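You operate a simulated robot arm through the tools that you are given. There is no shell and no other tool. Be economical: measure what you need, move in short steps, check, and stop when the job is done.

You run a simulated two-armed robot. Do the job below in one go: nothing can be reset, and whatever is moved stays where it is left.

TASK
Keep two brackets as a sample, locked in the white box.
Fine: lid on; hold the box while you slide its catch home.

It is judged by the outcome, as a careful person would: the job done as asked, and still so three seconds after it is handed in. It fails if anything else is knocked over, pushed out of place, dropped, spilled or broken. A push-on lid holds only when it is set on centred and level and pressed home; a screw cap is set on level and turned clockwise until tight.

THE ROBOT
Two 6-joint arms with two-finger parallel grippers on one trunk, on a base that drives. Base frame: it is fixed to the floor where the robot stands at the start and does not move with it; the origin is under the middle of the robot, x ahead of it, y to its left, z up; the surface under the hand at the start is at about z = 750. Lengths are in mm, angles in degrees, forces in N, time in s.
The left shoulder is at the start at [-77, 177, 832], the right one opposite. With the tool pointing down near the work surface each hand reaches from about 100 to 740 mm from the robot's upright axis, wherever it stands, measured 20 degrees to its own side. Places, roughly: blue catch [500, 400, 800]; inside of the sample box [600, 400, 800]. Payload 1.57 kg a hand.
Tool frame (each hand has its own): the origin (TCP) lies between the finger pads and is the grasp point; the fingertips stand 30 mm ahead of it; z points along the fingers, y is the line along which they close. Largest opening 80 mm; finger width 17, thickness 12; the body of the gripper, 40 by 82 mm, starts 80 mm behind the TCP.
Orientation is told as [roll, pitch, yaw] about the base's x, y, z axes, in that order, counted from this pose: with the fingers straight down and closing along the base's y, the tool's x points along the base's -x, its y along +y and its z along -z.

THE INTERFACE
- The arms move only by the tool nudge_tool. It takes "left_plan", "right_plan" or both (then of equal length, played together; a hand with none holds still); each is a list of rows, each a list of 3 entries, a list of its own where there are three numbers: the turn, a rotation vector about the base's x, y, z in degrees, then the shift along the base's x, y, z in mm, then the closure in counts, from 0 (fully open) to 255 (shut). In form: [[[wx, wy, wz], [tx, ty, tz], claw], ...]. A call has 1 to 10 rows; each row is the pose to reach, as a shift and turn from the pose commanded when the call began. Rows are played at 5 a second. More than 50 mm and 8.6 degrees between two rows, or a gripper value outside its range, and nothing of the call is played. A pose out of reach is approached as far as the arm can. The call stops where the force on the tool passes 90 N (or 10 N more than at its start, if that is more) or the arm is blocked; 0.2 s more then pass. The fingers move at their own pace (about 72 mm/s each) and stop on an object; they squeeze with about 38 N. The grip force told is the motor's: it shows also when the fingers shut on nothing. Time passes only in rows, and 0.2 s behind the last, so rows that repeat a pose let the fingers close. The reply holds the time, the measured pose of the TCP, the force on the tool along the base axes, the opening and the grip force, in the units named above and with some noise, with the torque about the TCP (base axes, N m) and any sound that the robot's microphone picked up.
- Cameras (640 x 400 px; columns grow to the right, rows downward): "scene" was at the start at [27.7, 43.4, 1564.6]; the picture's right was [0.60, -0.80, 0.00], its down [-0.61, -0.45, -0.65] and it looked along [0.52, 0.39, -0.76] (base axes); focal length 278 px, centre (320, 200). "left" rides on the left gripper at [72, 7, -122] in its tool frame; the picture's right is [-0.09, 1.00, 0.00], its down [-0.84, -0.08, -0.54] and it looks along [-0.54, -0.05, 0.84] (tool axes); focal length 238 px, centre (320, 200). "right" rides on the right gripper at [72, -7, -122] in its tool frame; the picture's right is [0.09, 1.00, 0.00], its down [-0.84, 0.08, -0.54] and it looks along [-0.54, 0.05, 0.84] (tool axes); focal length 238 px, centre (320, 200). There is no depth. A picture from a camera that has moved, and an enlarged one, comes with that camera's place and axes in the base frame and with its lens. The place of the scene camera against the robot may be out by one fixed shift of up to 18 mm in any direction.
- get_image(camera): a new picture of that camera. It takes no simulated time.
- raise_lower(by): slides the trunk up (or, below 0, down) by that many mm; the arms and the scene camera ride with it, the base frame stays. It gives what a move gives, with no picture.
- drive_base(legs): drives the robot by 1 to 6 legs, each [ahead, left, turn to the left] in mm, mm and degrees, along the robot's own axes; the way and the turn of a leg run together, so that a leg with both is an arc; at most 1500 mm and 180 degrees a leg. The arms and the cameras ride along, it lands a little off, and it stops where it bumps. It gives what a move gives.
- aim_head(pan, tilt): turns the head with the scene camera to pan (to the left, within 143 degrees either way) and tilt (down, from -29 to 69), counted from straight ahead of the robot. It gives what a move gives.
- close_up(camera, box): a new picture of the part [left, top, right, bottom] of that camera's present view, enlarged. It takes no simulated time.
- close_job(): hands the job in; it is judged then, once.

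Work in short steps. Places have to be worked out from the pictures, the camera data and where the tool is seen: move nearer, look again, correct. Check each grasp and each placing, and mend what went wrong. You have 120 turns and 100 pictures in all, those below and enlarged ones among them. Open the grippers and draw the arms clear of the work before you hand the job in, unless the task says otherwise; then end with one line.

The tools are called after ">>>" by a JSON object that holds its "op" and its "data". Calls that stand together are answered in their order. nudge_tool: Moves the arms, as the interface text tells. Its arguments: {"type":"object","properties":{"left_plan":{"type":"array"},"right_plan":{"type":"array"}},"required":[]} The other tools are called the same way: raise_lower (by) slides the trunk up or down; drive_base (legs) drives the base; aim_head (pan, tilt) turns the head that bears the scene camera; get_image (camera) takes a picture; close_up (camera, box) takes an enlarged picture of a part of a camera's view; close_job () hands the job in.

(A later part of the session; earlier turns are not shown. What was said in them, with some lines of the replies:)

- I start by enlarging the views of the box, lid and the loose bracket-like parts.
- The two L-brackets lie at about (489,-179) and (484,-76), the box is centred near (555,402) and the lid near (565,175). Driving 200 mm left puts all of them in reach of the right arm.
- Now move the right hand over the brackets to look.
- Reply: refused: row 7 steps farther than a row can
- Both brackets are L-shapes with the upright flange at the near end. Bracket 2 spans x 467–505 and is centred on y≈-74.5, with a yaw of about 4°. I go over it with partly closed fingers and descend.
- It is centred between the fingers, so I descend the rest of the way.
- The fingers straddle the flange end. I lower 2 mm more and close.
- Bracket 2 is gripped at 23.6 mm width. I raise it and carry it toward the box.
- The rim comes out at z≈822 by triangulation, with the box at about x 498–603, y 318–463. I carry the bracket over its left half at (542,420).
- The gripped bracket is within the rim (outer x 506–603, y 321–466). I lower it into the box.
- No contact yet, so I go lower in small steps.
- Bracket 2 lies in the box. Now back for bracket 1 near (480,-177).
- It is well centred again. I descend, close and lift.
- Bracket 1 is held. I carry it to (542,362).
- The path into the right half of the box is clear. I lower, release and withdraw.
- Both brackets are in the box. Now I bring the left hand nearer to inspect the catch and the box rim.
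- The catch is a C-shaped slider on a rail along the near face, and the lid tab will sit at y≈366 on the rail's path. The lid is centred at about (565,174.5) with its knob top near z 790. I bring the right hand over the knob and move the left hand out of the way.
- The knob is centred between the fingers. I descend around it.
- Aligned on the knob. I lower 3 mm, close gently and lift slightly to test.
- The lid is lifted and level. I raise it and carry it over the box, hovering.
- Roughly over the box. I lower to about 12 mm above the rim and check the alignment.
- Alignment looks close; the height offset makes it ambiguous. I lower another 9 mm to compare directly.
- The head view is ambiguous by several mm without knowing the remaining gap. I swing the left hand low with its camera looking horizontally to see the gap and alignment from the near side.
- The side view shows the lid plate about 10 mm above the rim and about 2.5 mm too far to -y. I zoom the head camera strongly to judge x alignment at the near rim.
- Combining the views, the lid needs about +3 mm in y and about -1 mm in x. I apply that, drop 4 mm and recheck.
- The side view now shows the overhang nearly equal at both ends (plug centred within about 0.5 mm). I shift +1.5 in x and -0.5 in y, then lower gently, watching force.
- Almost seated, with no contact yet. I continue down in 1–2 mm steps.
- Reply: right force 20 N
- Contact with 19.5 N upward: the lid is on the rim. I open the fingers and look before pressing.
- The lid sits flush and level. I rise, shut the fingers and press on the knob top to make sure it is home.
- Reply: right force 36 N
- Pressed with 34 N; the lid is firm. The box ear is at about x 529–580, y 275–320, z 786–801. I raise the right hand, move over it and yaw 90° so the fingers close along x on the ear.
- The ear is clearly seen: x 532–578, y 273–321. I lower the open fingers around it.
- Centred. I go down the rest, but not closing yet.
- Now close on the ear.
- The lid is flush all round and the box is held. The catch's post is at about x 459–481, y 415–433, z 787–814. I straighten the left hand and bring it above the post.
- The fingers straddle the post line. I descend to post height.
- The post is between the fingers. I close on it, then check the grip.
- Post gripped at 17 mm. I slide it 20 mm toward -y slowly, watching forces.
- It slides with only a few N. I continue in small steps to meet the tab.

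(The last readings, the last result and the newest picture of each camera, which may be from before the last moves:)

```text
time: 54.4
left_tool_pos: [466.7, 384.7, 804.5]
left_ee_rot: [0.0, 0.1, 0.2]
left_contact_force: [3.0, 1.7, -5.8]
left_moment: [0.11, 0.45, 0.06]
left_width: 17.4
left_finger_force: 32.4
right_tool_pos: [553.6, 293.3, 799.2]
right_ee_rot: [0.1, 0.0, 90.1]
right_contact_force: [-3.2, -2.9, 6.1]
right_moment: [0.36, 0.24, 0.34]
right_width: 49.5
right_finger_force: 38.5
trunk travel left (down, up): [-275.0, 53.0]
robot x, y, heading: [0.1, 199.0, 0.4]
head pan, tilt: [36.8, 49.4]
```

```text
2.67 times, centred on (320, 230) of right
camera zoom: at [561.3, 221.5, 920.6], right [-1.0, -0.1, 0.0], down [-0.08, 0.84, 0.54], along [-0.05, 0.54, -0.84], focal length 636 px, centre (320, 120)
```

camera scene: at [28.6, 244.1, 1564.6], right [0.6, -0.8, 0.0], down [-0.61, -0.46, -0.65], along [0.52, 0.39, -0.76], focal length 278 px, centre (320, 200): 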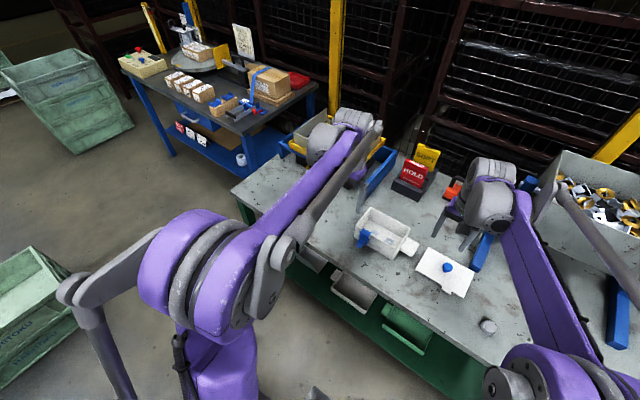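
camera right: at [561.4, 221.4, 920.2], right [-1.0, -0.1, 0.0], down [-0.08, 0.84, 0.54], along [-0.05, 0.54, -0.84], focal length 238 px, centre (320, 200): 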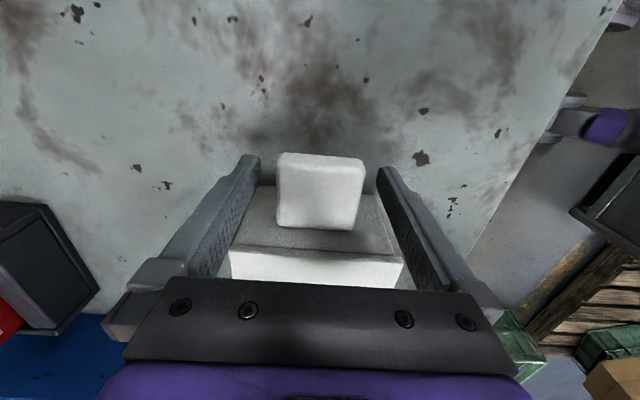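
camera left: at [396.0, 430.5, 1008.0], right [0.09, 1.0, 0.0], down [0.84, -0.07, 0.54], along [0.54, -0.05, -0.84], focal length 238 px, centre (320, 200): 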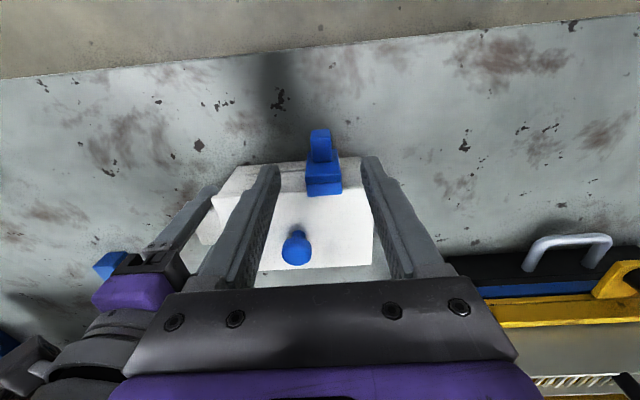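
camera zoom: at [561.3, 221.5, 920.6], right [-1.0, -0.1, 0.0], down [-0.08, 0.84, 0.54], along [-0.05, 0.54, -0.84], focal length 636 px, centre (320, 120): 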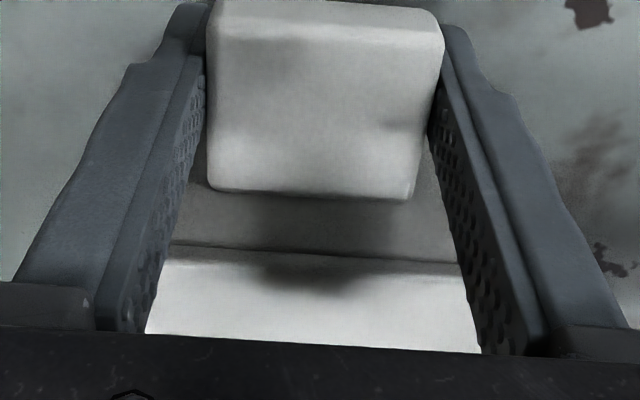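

>>> {"op": "nudge_tool", "data": {"left_plan": [[[0, 0, 0], [0, -3, 0], 255], [[0, 0, 0], [0, -6, 0], 255], [[0, 0, 0], [0, -9, 0], 255], [[0, 0, 0], [0, -12, 0], 255]]}}

>>> {"op": "close_up", "data": {"camera": "left", "box": [180, 100, 460, 280]}}

>>> {"op": "close_up", "data": {"camera": "scene", "box": [356, 210, 420, 255]}}

```text
time: 55.4
left_tool_pos: [465.7, 373.2, 806.0]
left_ee_rot: [0.0, 0.0, 0.2]
left_contact_force: [1.2, 1.4, -9.5]
left_moment: [0.19, 0.38, 0.19]
left_width: 17.3
left_finger_force: 32.2
right_tool_pos: [554.0, 294.1, 798.0]
right_ee_rot: [0.0, 0.0, 90.2]
right_contact_force: [-2.0, -2.1, 7.5]
right_moment: [0.42, 0.54, 0.07]
right_width: 49.7
right_finger_force: 37.7
trunk travel left (down, up): [-275.0, 53.0]
robot x, y, heading: [2.2, 200.0, 0.2]
head pan, tilt: [36.8, 49.4]
```

```text
2.22 times, centred on (320, 190) of left
camera zoom: at [394.4, 379.1, 926.7], right [0.09, 1.0, 0.0], down [0.84, -0.07, 0.54], along [0.54, -0.05, -0.84], focal length 530 px, centre (320, 222)
```

zoom: 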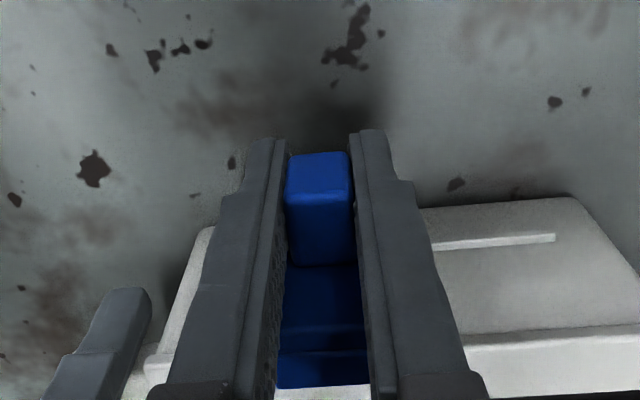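

```text
8.89 times, centred on (388, 232) of scene
camera zoom: at [27.5, 243.9, 1564.6], right [0.6, -0.8, 0.0], down [-0.61, -0.46, -0.65], along [0.52, 0.39, -0.76], focal length 2471 px, centre (-284, -89)
```

zoom: 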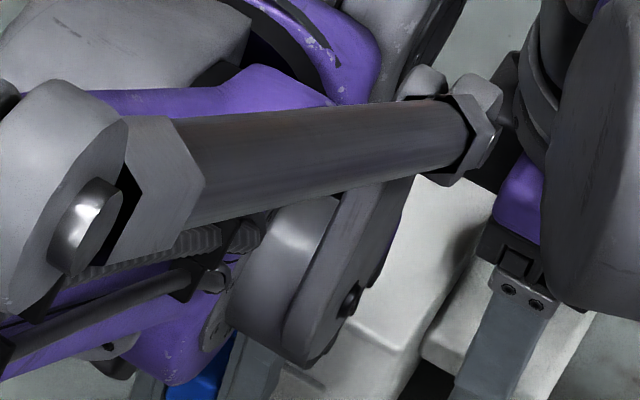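

Travel so far is 52 mm with low forces and no click. Before going on I check the clearance between the two wrists.

>>> {"op": "aim_head", "data": {"pan": 28, "tilt": 49}}

>>> {"op": "close_up", "data": {"camera": "scene", "box": [240, 80, 480, 280]}}

```text
time: 56.1
left_tool_pos: [464.5, 373.7, 805.5]
left_ee_rot: [0.0, 0.0, 0.2]
left_contact_force: [-0.3, -0.7, -2.9]
left_moment: [0.06, 0.33, 0.16]
left_width: 17.1
left_finger_force: 32.3
right_tool_pos: [554.3, 293.4, 798.0]
right_ee_rot: [0.1, 0.0, 90.1]
right_contact_force: [-0.1, 1.1, 2.7]
right_moment: [0.15, 0.12, -0.2]
right_width: 49.5
right_finger_force: 38.1
trunk travel left (down, up): [-275.0, 53.0]
robot x, y, heading: [2.4, 200.0, 0.2]
head pan, tilt: [28.0, 49.0]
```

```text
2.00 times, centred on (360, 180) of scene
camera zoom: at [34.0, 234.2, 1565.1], right [0.47, -0.88, 0.0], down [-0.67, -0.36, -0.66], along [0.58, 0.31, -0.75], focal length 556 px, centre (240, 240)
```

zoom: 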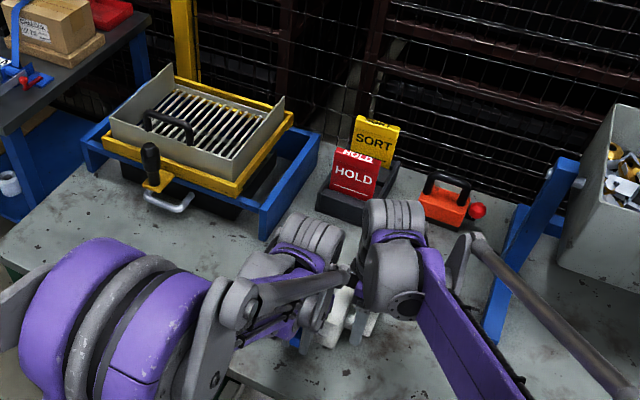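

The wrists are close together, so instead of gripping I'll release, re-enter further to +y, and push the post with the outside of the left hand's open finger.

>>> {"op": "nudge_tool", "data": {"left_plan": [[[0, 0, 0], [0, 0, 0], 100], [[0, 0, 0], [0, 0, 0], 60], [[0, 0, 0], [0, 0, 0], 60], [[0, 0, 0], [0, 0, 30], 60], [[0, 0, 0], [0, 0, 60], 60], [[0, 0, 0], [0, 40, 60], 30], [[0, 0, 0], [0, 75, 60], 0], [[0, 0, 0], [0, 75, 60], 0]]}}

>>> {"op": "get_image", "data": {"camera": "left"}}

>>> {"op": "close_up", "data": {"camera": "scene", "box": [320, 190, 416, 250]}}

```text
time: 57.9
left_tool_pos: [466.9, 449.3, 863.4]
left_ee_rot: [0.0, 0.0, 0.2]
left_contact_force: [0.0, 0.6, 0.3]
left_moment: [-0.04, -0.01, 0.0]
left_width: 79.7
left_finger_force: 0.0
right_tool_pos: [554.4, 293.9, 798.1]
right_ee_rot: [0.0, 0.0, 90.2]
right_contact_force: [1.0, -0.1, -1.1]
right_moment: [-0.29, -0.03, 0.01]
right_width: 49.6
right_finger_force: 37.6
trunk travel left (down, up): [-275.0, 53.0]
robot x, y, heading: [-5.7, 195.6, 0.1]
head pan, tilt: [28.0, 49.0]
```

```text
27 pictures are left
camera left: at [396.0, 455.4, 985.6], right [0.09, 1.0, 0.0], down [0.84, -0.07, 0.54], along [0.54, -0.05, -0.84], focal length 238 px, centre (320, 200)
```

left: 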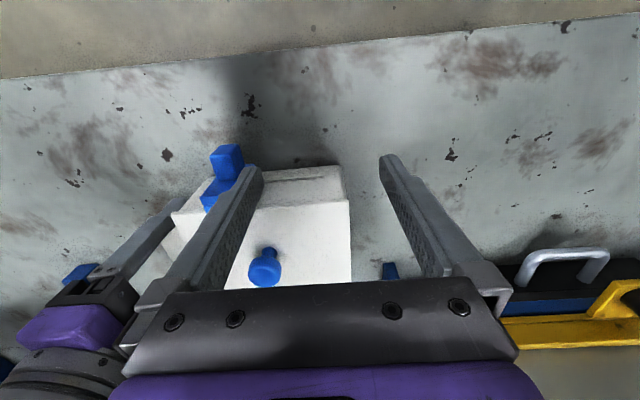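

```text
6.67 times, centred on (368, 220) of scene
camera zoom: at [34.1, 233.8, 1565.1], right [0.47, -0.88, 0.0], down [-0.67, -0.36, -0.66], along [0.58, 0.31, -0.75], focal length 1853 px, centre (0, 67)
```

zoom: 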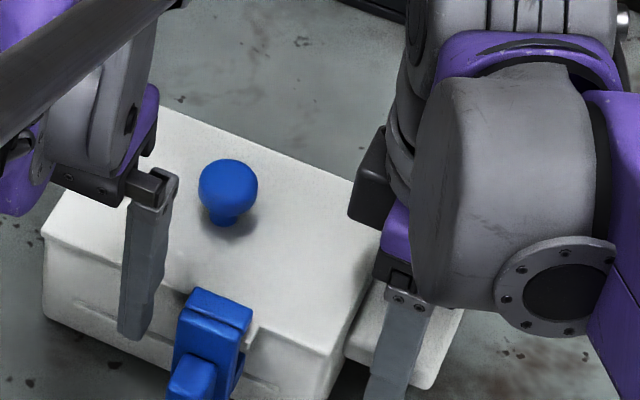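

The catch already covers most of the tab; a sliver of tab remains. I descend beside the post and push further.

>>> {"op": "nudge_tool", "data": {"left_plan": [[[0, 0, 0], [0, 0, -30], 0], [[0, 0, 0], [0, 0, -60], 0], [[0, 0, 0], [0, -8, -60], 0], [[0, 0, 0], [0, -13, -60], 0], [[0, 0, 0], [0, -16, -60], 0], [[0, 0, 0], [0, -19, -60], 0]]}}

>>> {"op": "close_up", "data": {"camera": "scene", "box": [320, 190, 416, 250]}}

```text
time: 59.3
left_tool_pos: [466.7, 428.5, 804.2]
left_ee_rot: [0.2, 0.0, 0.1]
left_contact_force: [2.5, 4.7, 3.0]
left_moment: [-0.19, 0.0, 0.14]
left_width: 74.9
left_finger_force: 0.0
right_tool_pos: [554.3, 293.0, 798.2]
right_ee_rot: [0.0, 0.1, 90.2]
right_contact_force: [-2.1, -5.7, -2.4]
right_moment: [-0.32, -0.3, 0.61]
right_width: 49.6
right_finger_force: 38.3
trunk travel left (down, up): [-275.0, 53.0]
robot x, y, heading: [-1.1, 202.5, 0.3]
head pan, tilt: [28.0, 49.0]
```

```text
6.67 times, centred on (368, 220) of scene
camera zoom: at [34.0, 234.1, 1565.1], right [0.47, -0.88, 0.0], down [-0.67, -0.36, -0.66], along [0.58, 0.31, -0.75], focal length 1853 px, centre (0, 67)
```

zoom: 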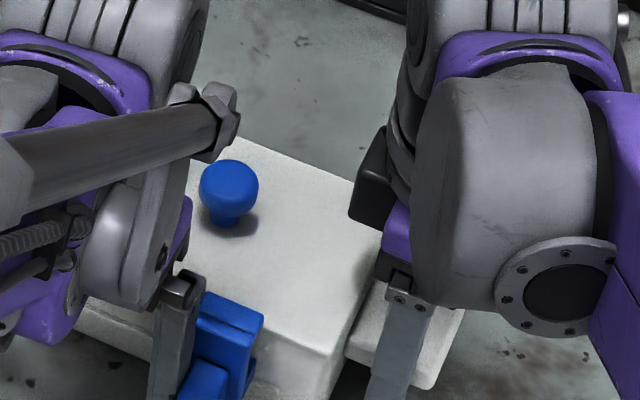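

The push moves the catch, at about 5 N. I continue until it stops.

>>> {"op": "nudge_tool", "data": {"left_plan": [[[0, 0, 0], [0, -3, 0], 0], [[0, 0, 0], [0, -6, 0], 0], [[0, 0, 0], [0, -9, 0], 0], [[0, 0, 0], [0, -12, 0], 0]]}}

>>> {"op": "close_up", "data": {"camera": "scene", "box": [320, 190, 416, 250]}}

```text
time: 60.3
left_tool_pos: [465.3, 418.5, 804.5]
left_ee_rot: [0.0, 0.1, 0.2]
left_contact_force: [-8.3, 18.9, -2.5]
left_moment: [-0.12, -0.04, -0.24]
left_width: 63.3
left_finger_force: 0.1
right_tool_pos: [555.0, 292.2, 798.2]
right_ee_rot: [-0.1, 0.1, 90.1]
right_contact_force: [7.3, -19.1, -0.1]
right_moment: [0.19, 0.19, 0.84]
right_width: 50.0
right_finger_force: 38.4
trunk travel left (down, up): [-275.0, 53.0]
robot x, y, heading: [1.4, 202.7, 0.3]
head pan, tilt: [28.0, 49.0]
```

```text
6.67 times, centred on (368, 220) of scene
camera zoom: at [34.0, 234.1, 1565.1], right [0.47, -0.88, 0.0], down [-0.67, -0.36, -0.66], along [0.58, 0.31, -0.75], focal length 1853 px, centre (0, 67)
```

zoom: 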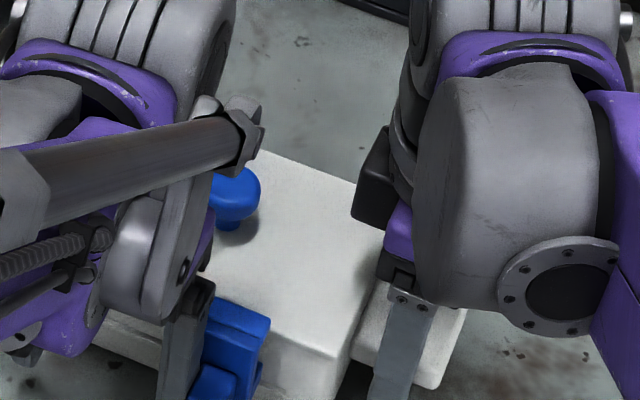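

Force rose to 19 N and the fingers are yielding, so I can't tell a stop from finger give. I re-enter with shut fingers for a firmer push.

>>> {"op": "nudge_tool", "data": {"left_plan": [[[0, 0, 0], [0, 15, 0], 0], [[0, 0, 0], [0, 15, 40], 0], [[0, 0, 0], [0, 15, 60], 255], [[0, 0, 0], [0, 0, 60], 255], [[0, 0, 0], [0, -18, 60], 255], [[0, 0, 0], [0, -18, 60], 255]]}}

>>> {"op": "get_image", "data": {"camera": "left"}}

>>> {"op": "close_up", "data": {"camera": "scene", "box": [320, 190, 416, 250]}}

```text
time: 61.7
left_tool_pos: [466.7, 399.9, 862.3]
left_ee_rot: [0.0, 0.1, 0.1]
left_contact_force: [1.1, -0.7, -0.4]
left_moment: [0.02, 0.0, -0.01]
left_width: 0.0
left_finger_force: 21.2
right_tool_pos: [553.4, 295.0, 799.1]
right_ee_rot: [0.0, 0.0, 90.2]
right_contact_force: [-0.2, 0.0, 0.0]
right_moment: [-0.26, -0.02, 0.02]
right_width: 49.8
right_finger_force: 38.0
trunk travel left (down, up): [-275.0, 53.0]
robot x, y, heading: [-0.9, 203.0, 0.4]
head pan, tilt: [28.0, 49.0]
```

```text
23 pictures are left
camera left: at [394.7, 405.6, 984.0], right [0.09, 1.0, 0.0], down [0.84, -0.07, 0.54], along [0.54, -0.05, -0.84], focal length 238 px, centre (320, 200)
```

left: 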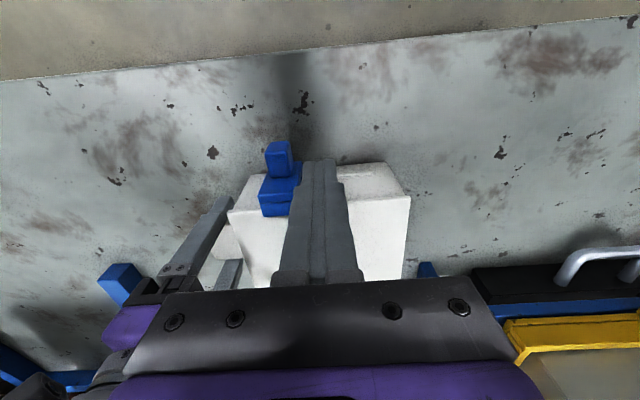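

```text
6.67 times, centred on (368, 220) of scene
camera zoom: at [34.1, 234.5, 1565.1], right [0.47, -0.88, 0.0], down [-0.67, -0.36, -0.66], along [0.58, 0.31, -0.75], focal length 1853 px, centre (0, 67)
```

zoom: 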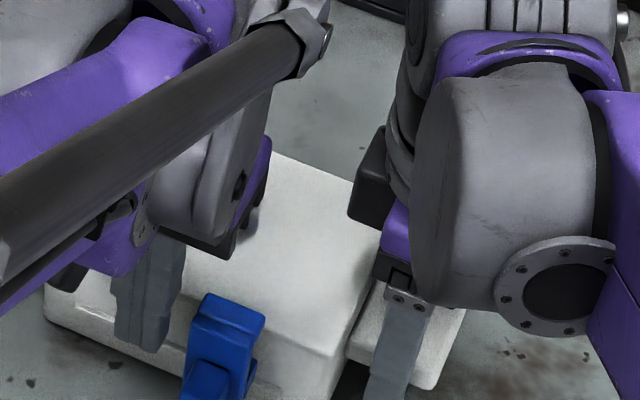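

The post centre is now at y≈367, level with the tab. I descend beside it with shut fingers and push to find the stop.

>>> {"op": "nudge_tool", "data": {"left_plan": [[[0, 0, 0], [0, 0, -30], 255], [[0, 0, 0], [0, 0, -59], 255], [[0, 0, 0], [0, -8, -59], 255], [[0, 0, 0], [0, -11, -59], 255], [[0, 0, 0], [0, -13, -59], 255]]}}

```text
time: 62.9
left_tool_pos: [467.1, 386.3, 806.1]
left_ee_rot: [0.1, 0.0, 0.2]
left_contact_force: [1.0, 11.7, -4.3]
left_moment: [-0.09, 0.05, 0.12]
left_width: 0.1
left_finger_force: 21.5
right_tool_pos: [554.5, 292.3, 798.6]
right_ee_rot: [-0.1, 0.2, 90.2]
right_contact_force: [-1.0, -12.1, 1.4]
right_moment: [0.3, 0.33, 0.99]
right_width: 49.8
right_finger_force: 37.5
trunk travel left (down, up): [-275.0, 53.0]
robot x, y, heading: [1.0, 199.7, 0.1]
head pan, tilt: [28.0, 49.0]
```

>>> {"op": "nudge_tool", "data": {"left_plan": [[[0, 0, 0], [0, -2, 0], 255], [[0, 0, 0], [0, -4, 0], 255], [[0, 0, 0], [0, -4, 0], 255]]}}

>>> {"op": "close_up", "data": {"camera": "scene", "box": [320, 190, 416, 250]}}

```text
time: 63.7
left_tool_pos: [467.0, 381.8, 805.9]
left_ee_rot: [0.1, 0.0, 0.3]
left_contact_force: [-12.1, 21.8, -0.1]
left_moment: [-0.21, -0.13, 0.03]
left_width: 0.0
left_finger_force: 20.9
right_tool_pos: [556.6, 292.7, 798.6]
right_ee_rot: [-0.1, 0.1, 90.2]
right_contact_force: [12.4, -22.1, -1.2]
right_moment: [0.07, 0.12, 0.73]
right_width: 50.3
right_finger_force: 38.4
trunk travel left (down, up): [-275.0, 53.0]
robot x, y, heading: [-4.3, 199.6, -0.0]
head pan, tilt: [28.0, 49.0]
```

```text
6.67 times, centred on (368, 220) of scene
camera zoom: at [34.1, 234.2, 1565.1], right [0.47, -0.88, 0.0], down [-0.67, -0.36, -0.66], along [0.58, 0.31, -0.75], focal length 1853 px, centre (0, 67)
```

zoom: 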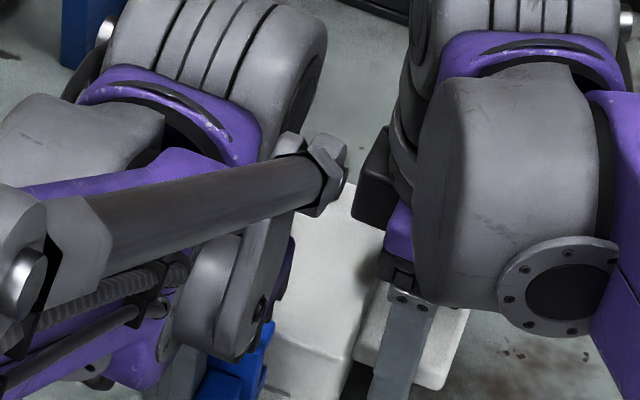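

Force is at 22 N with little movement. I back off to see whether the catch is at its stop or the box is being twisted.

>>> {"op": "nudge_tool", "data": {"left_plan": [[[0, 0, 0], [0, 15, 0], 255], [[0, 0, 0], [0, 20, 40], 255], [[0, 0, 0], [-20, 60, 60], 255], [[0, 0, 0], [-40, 100, 60], 200], [[0, 0, 0], [-50, 140, 60], 100]]}}

>>> {"op": "close_up", "data": {"camera": "scene", "box": [320, 190, 416, 260]}}

>>> {"op": "get_image", "data": {"camera": "left"}}

```text
time: 64.9
left_tool_pos: [418.0, 523.8, 866.0]
left_ee_rot: [-0.1, 0.0, 0.2]
left_contact_force: [0.7, 0.1, -0.4]
left_moment: [-0.04, -0.02, -0.01]
left_width: 49.0
left_finger_force: 0.0
right_tool_pos: [553.5, 294.6, 797.4]
right_ee_rot: [0.0, 0.0, 90.1]
right_contact_force: [-0.6, -0.6, -1.4]
right_moment: [-0.26, -0.07, -0.02]
right_width: 49.6
right_finger_force: 38.0
trunk travel left (down, up): [-275.0, 53.0]
robot x, y, heading: [-1.7, 203.5, 0.2]
head pan, tilt: [28.0, 49.0]
```

```text
5.71 times, centred on (368, 225) of scene
camera zoom: at [34.2, 235.2, 1565.1], right [0.47, -0.88, 0.0], down [-0.67, -0.36, -0.66], along [0.58, 0.31, -0.76], focal length 1588 px, centre (46, 57)
```

zoom: 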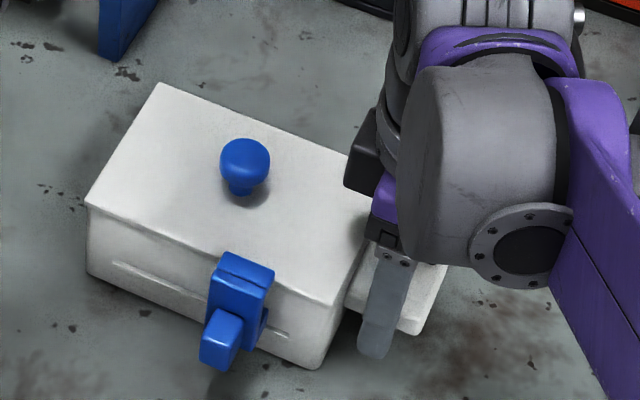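

```text
19 pictures are left
camera left: at [345.9, 531.0, 987.3], right [0.09, 1.0, 0.0], down [0.84, -0.07, 0.54], along [0.54, -0.05, -0.84], focal length 238 px, centre (320, 200)
```

left: 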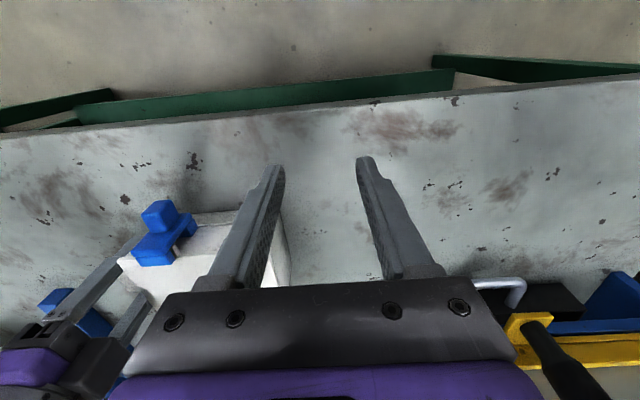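

The catch hook is over the tab now. I use the low horizontal left view again to see the hook, tab and rail end accurately.

>>> {"op": "nudge_tool", "data": {"left_plan": [[[0, -8, 0], [-15, 0, 5], 0], [[0, -16, 0], [-30, -3, 5], 0], [[0, -24, 0], [-45, -6, 5], 0], [[0, -32, 0], [-55, -10, 5], 0], [[0, -40, 0], [-58, -14, 2], 0], [[0, -46, 0], [-58, -17, 0], 0], [[0, -50, 0], [-58, -17, 0], 0]]}}

>>> {"op": "close_up", "data": {"camera": "left", "box": [130, 110, 310, 220]}}

>>> {"op": "close_up", "data": {"camera": "left", "box": [180, 135, 250, 195]}}

```text
time: 66.5
left_tool_pos: [357.9, 505.9, 865.2]
left_ee_rot: [-0.1, -50.0, 0.3]
left_contact_force: [0.3, -0.7, 0.1]
left_moment: [0.0, 0.0, -0.05]
left_width: 80.1
left_finger_force: 0.0
right_tool_pos: [553.4, 294.2, 798.6]
right_ee_rot: [-0.1, 0.0, 90.2]
right_contact_force: [-0.4, 0.2, -0.9]
right_moment: [-0.25, -0.05, 0.0]
right_width: 49.5
right_finger_force: 38.0
trunk travel left (down, up): [-275.0, 53.0]
robot x, y, heading: [-0.3, 199.7, 0.2]
head pan, tilt: [28.0, 49.0]
```

```text
3.56 times, centred on (220, 165) of left
camera zoom: at [219.0, 511.4, 887.7], right [0.06, 1.0, 0.07], down [0.12, -0.07, 0.99], along [0.99, -0.05, -0.12], focal length 848 px, centre (676, 324)
```

zoom: 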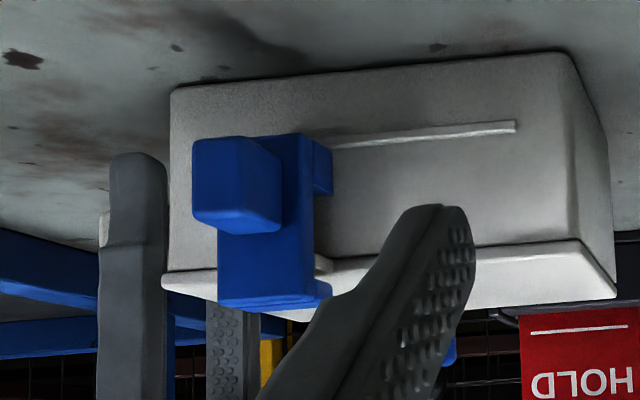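

```text
6.67 times, centred on (215, 165) of left
camera zoom: at [219.0, 511.4, 887.7], right [0.06, 1.0, 0.07], down [0.12, -0.07, 0.99], along [0.99, -0.05, -0.12], focal length 1589 px, centre (1020, 433)
```

zoom: 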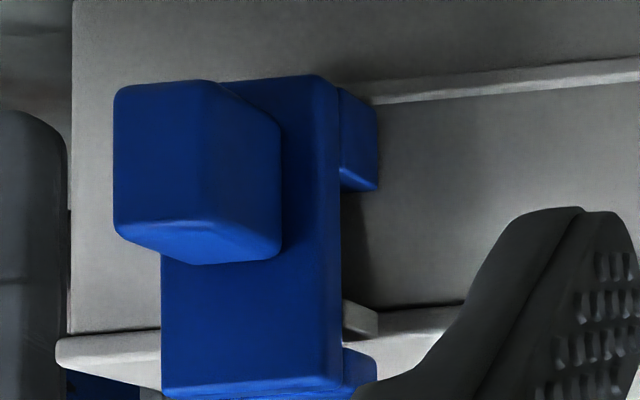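

The catch is now at y≈347–380, covering the tab (351–383), about 62 mm of travel and within about 2 mm of the rail's symmetric end stop. I give one more firm push to confirm it is home.

>>> {"op": "nudge_tool", "data": {"left_plan": [[[0, 8, 0], [10, -5, 15], 255], [[0, 16, 0], [20, -10, 30], 255], [[0, 24, 0], [30, -20, 40], 255], [[0, 32, 0], [45, -40, 40], 255], [[0, 40, 0], [65, -60, 35], 255], [[0, 46, 0], [85, -80, 25], 255], [[0, 50, 0], [111, -104, 10], 255], [[0, 50, 0], [111, -104, -20], 255], [[0, 50, 0], [111, -104, -57], 255]]}}

```text
time: 68.5
left_tool_pos: [469.1, 399.1, 805.7]
left_ee_rot: [0.0, 0.1, 0.1]
left_contact_force: [-0.3, -0.5, -0.9]
left_moment: [-0.03, -0.02, 0.03]
left_width: 0.0
left_finger_force: 21.4
right_tool_pos: [555.3, 294.1, 798.2]
right_ee_rot: [0.0, 0.0, 90.3]
right_contact_force: [0.4, -0.1, -1.8]
right_moment: [-0.21, -0.04, -0.02]
right_width: 49.7
right_finger_force: 37.9
trunk travel left (down, up): [-275.0, 53.0]
robot x, y, heading: [-1.7, 202.1, 0.2]
head pan, tilt: [28.0, 49.0]
```

>>> {"op": "nudge_tool", "data": {"left_plan": [[[0, 0, 0], [0, -8, 0], 255], [[0, 0, 0], [0, -13, 0], 255], [[0, 0, 0], [0, -16, 0], 255], [[0, 0, 0], [0, -18, 0], 255], [[0, 0, 0], [0, -20, 0], 255]]}}

```text
time: 69.7
left_tool_pos: [467.5, 380.8, 807.4]
left_ee_rot: [0.2, 0.1, 0.2]
left_contact_force: [-10.1, 19.9, -1.9]
left_moment: [-0.12, -0.07, 0.04]
left_width: 0.2
left_finger_force: 20.8
right_tool_pos: [555.6, 291.6, 797.9]
right_ee_rot: [-0.2, 0.1, 90.1]
right_contact_force: [10.4, -20.7, 0.1]
right_moment: [0.23, 0.21, 0.83]
right_width: 50.2
right_finger_force: 38.1
trunk travel left (down, up): [-275.0, 53.0]
robot x, y, heading: [0.3, 200.6, 0.0]
head pan, tilt: [28.0, 49.0]
```

>>> {"op": "nudge_tool", "data": {"left_plan": [[[0, 0, 0], [0, -1.5, 0], 255], [[0, 0, 0], [0, -3, 0], 255], [[0, 0, 0], [0, -3, 0], 255]]}}

```text
time: 70.5
left_tool_pos: [469.1, 378.5, 808.5]
left_ee_rot: [0.1, 0.1, 0.2]
left_contact_force: [-17.4, 26.1, 0.4]
left_moment: [-0.22, -0.16, 0.06]
left_width: 0.0
left_finger_force: 20.8
right_tool_pos: [556.0, 291.7, 797.9]
right_ee_rot: [-0.2, 0.2, 90.1]
right_contact_force: [18.0, -25.5, 0.2]
right_moment: [0.16, 0.17, 0.61]
right_width: 50.5
right_finger_force: 38.5
trunk travel left (down, up): [-275.0, 53.0]
robot x, y, heading: [-3.4, 199.5, 0.3]
head pan, tilt: [28.0, 49.0]
```

Force climbs steadily with only compliance movement — the catch is at its stop. I back off and verify its place.

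>>> {"op": "nudge_tool", "data": {"left_plan": [[[0, 0, 0], [0, 10, 0], 255], [[0, 0, 0], [0, 22, 30], 255], [[0, 0, 0], [-20, 50, 57], 255], [[0, -8, 0], [-40, 80, 57], 200], [[0, -16, 0], [-60, 100, 57], 100], [[0, -24, 0], [-80, 115, 57], 50], [[0, -32, 0], [-100, 122, 57], 0], [[0, -40, 0], [-110, 124, 57], 0], [[0, -46, 0], [-111, 124, 57], 0], [[0, -50, 0], [-111, 124, 57], 0]]}}

>>> {"op": "close_up", "data": {"camera": "left", "box": [130, 110, 310, 220]}}

>>> {"op": "close_up", "data": {"camera": "scene", "box": [320, 190, 416, 260]}}

```text
time: 72.7
left_tool_pos: [357.4, 502.5, 864.4]
left_ee_rot: [-0.2, -50.1, 0.3]
left_contact_force: [-1.4, 1.2, 0.4]
left_moment: [-0.01, -0.01, -0.03]
left_width: 80.2
left_finger_force: 0.1
right_tool_pos: [554.0, 295.1, 797.6]
right_ee_rot: [0.0, 0.0, 90.2]
right_contact_force: [0.6, 0.3, -2.1]
right_moment: [-0.23, 0.01, -0.01]
right_width: 49.7
right_finger_force: 38.1
trunk travel left (down, up): [-275.0, 53.0]
robot x, y, heading: [0.3, 198.5, 0.1]
head pan, tilt: [28.0, 49.0]
```

```text
3.56 times, centred on (220, 165) of left
camera zoom: at [218.3, 508.3, 888.1], right [0.06, 1.0, 0.07], down [0.12, -0.07, 0.99], along [0.99, -0.05, -0.12], focal length 848 px, centre (676, 324)
```

zoom: 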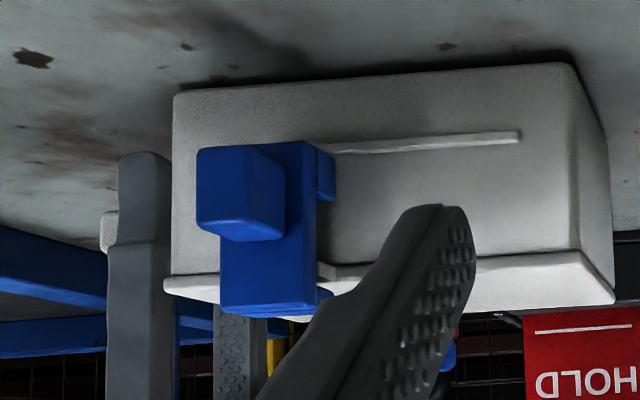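

```text
5.71 times, centred on (368, 225) of scene
camera zoom: at [34.2, 234.4, 1565.1], right [0.47, -0.88, 0.0], down [-0.67, -0.36, -0.66], along [0.58, 0.31, -0.75], focal length 1588 px, centre (46, 57)
```

zoom: 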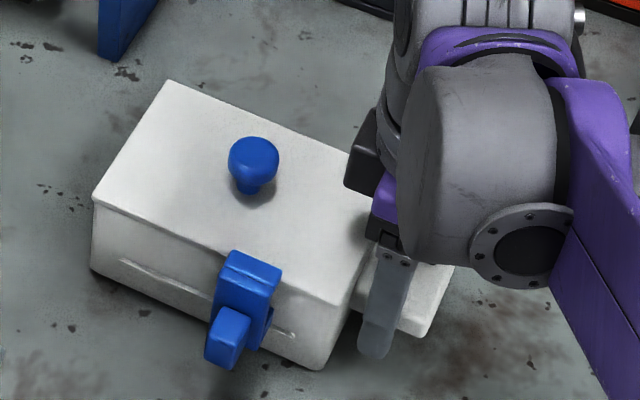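

Relative to the box nothing moved (the box itself just slid ~3 mm in the grip), so the catch is home over the tab. I release the ear and lift the right hand straight up.

>>> {"op": "nudge_tool", "data": {"right_plan": [[[0, 0, 0], [0, 0, 0], 120], [[0, 0, 0], [0, 0, 0], 40], [[0, 0, 0], [0, 0, 0], 0], [[0, 0, 0], [0, 0, 0], 0], [[0, 0, 0], [0, 0, 40], 0], [[0, 0, 0], [0, 0, 85], 0], [[0, 0, 0], [0, -20, 130], 0], [[0, 0, 0], [-20, -60, 150], 0], [[0, 0, 0], [-50, -95, 150], 0]], "left_plan": [[[0, 0, 0], [0, 0, 0], 0], [[0, 0, 0], [0, 0, 0], 0], [[0, 0, 0], [0, 0, 0], 0], [[0, 0, 0], [0, 0, 0], 0], [[0, 0, 0], [-10, 20, 30], 0], [[0, 0, 0], [-20, 40, 60], 0], [[0, 0, 0], [-30, 60, 80], 0], [[0, 0, 0], [-40, 80, 100], 0], [[0, 0, 0], [-40, 100, 120], 0]]}}

>>> {"op": "close_up", "data": {"camera": "scene", "box": [310, 180, 438, 260]}}

>>> {"op": "get_image", "data": {"camera": "scene"}}

>>> {"op": "get_image", "data": {"camera": "right"}}

```text
time: 74.7
left_tool_pos: [316.8, 603.0, 984.9]
left_ee_rot: [-0.2, -50.1, 0.3]
left_contact_force: [0.2, -0.6, 0.1]
left_moment: [-0.01, 0.0, 0.02]
left_width: 80.1
left_finger_force: 0.1
right_tool_pos: [505.1, 201.3, 950.8]
right_ee_rot: [0.0, 0.0, 90.1]
right_contact_force: [0.0, 0.6, 0.0]
right_moment: [-0.01, -0.03, 0.01]
right_width: 80.3
right_finger_force: 0.1
trunk travel left (down, up): [-275.0, 53.0]
robot x, y, heading: [-3.4, 201.5, 0.2]
head pan, tilt: [28.0, 49.0]
```

```text
5.00 times, centred on (374, 220) of scene
camera zoom: at [33.1, 233.8, 1565.1], right [0.47, -0.88, 0.0], down [-0.66, -0.36, -0.66], along [0.58, 0.31, -0.75], focal length 1390 px, centre (50, 100)
```

zoom: 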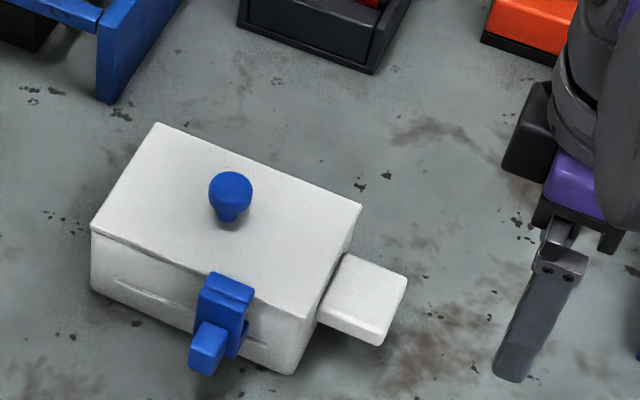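

```text
13 pictures are left
camera scene: at [33.1, 233.8, 1565.1], right [0.47, -0.88, 0.0], down [-0.66, -0.36, -0.66], along [0.58, 0.31, -0.75], focal length 278 px, centre (320, 200)
```

scene: 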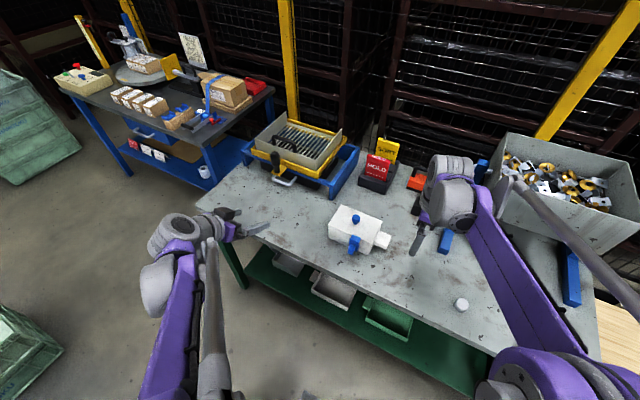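

```text
12 pictures are left
camera right: at [512.2, 128.6, 1073.4], right [-1.0, -0.1, 0.0], down [-0.08, 0.84, 0.54], along [-0.05, 0.54, -0.84], focal length 238 px, centre (320, 200)
```

right: 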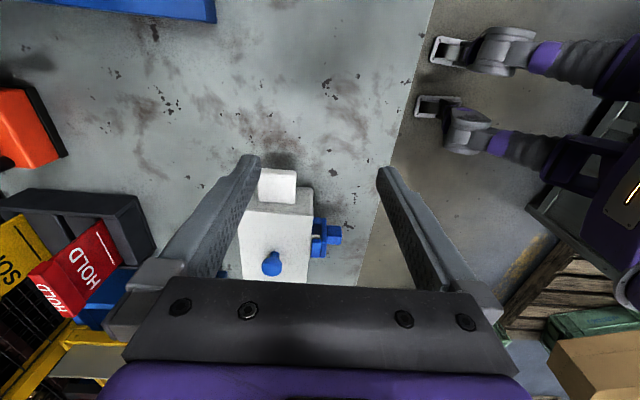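

The box is closed, the lid is level with the catch over the tab, the brackets are inside, the arms are clear and nothing else is disturbed. I hand in the job.

>>> {"op": "close_job", "data": {}}

```text
The job is handed in.
```

Both brackets from the bench are in the white box, with the lid pressed on and the catch slid to its stop over the lid tab; while pushing the catch, the box slid about 3 mm in the holding hand.
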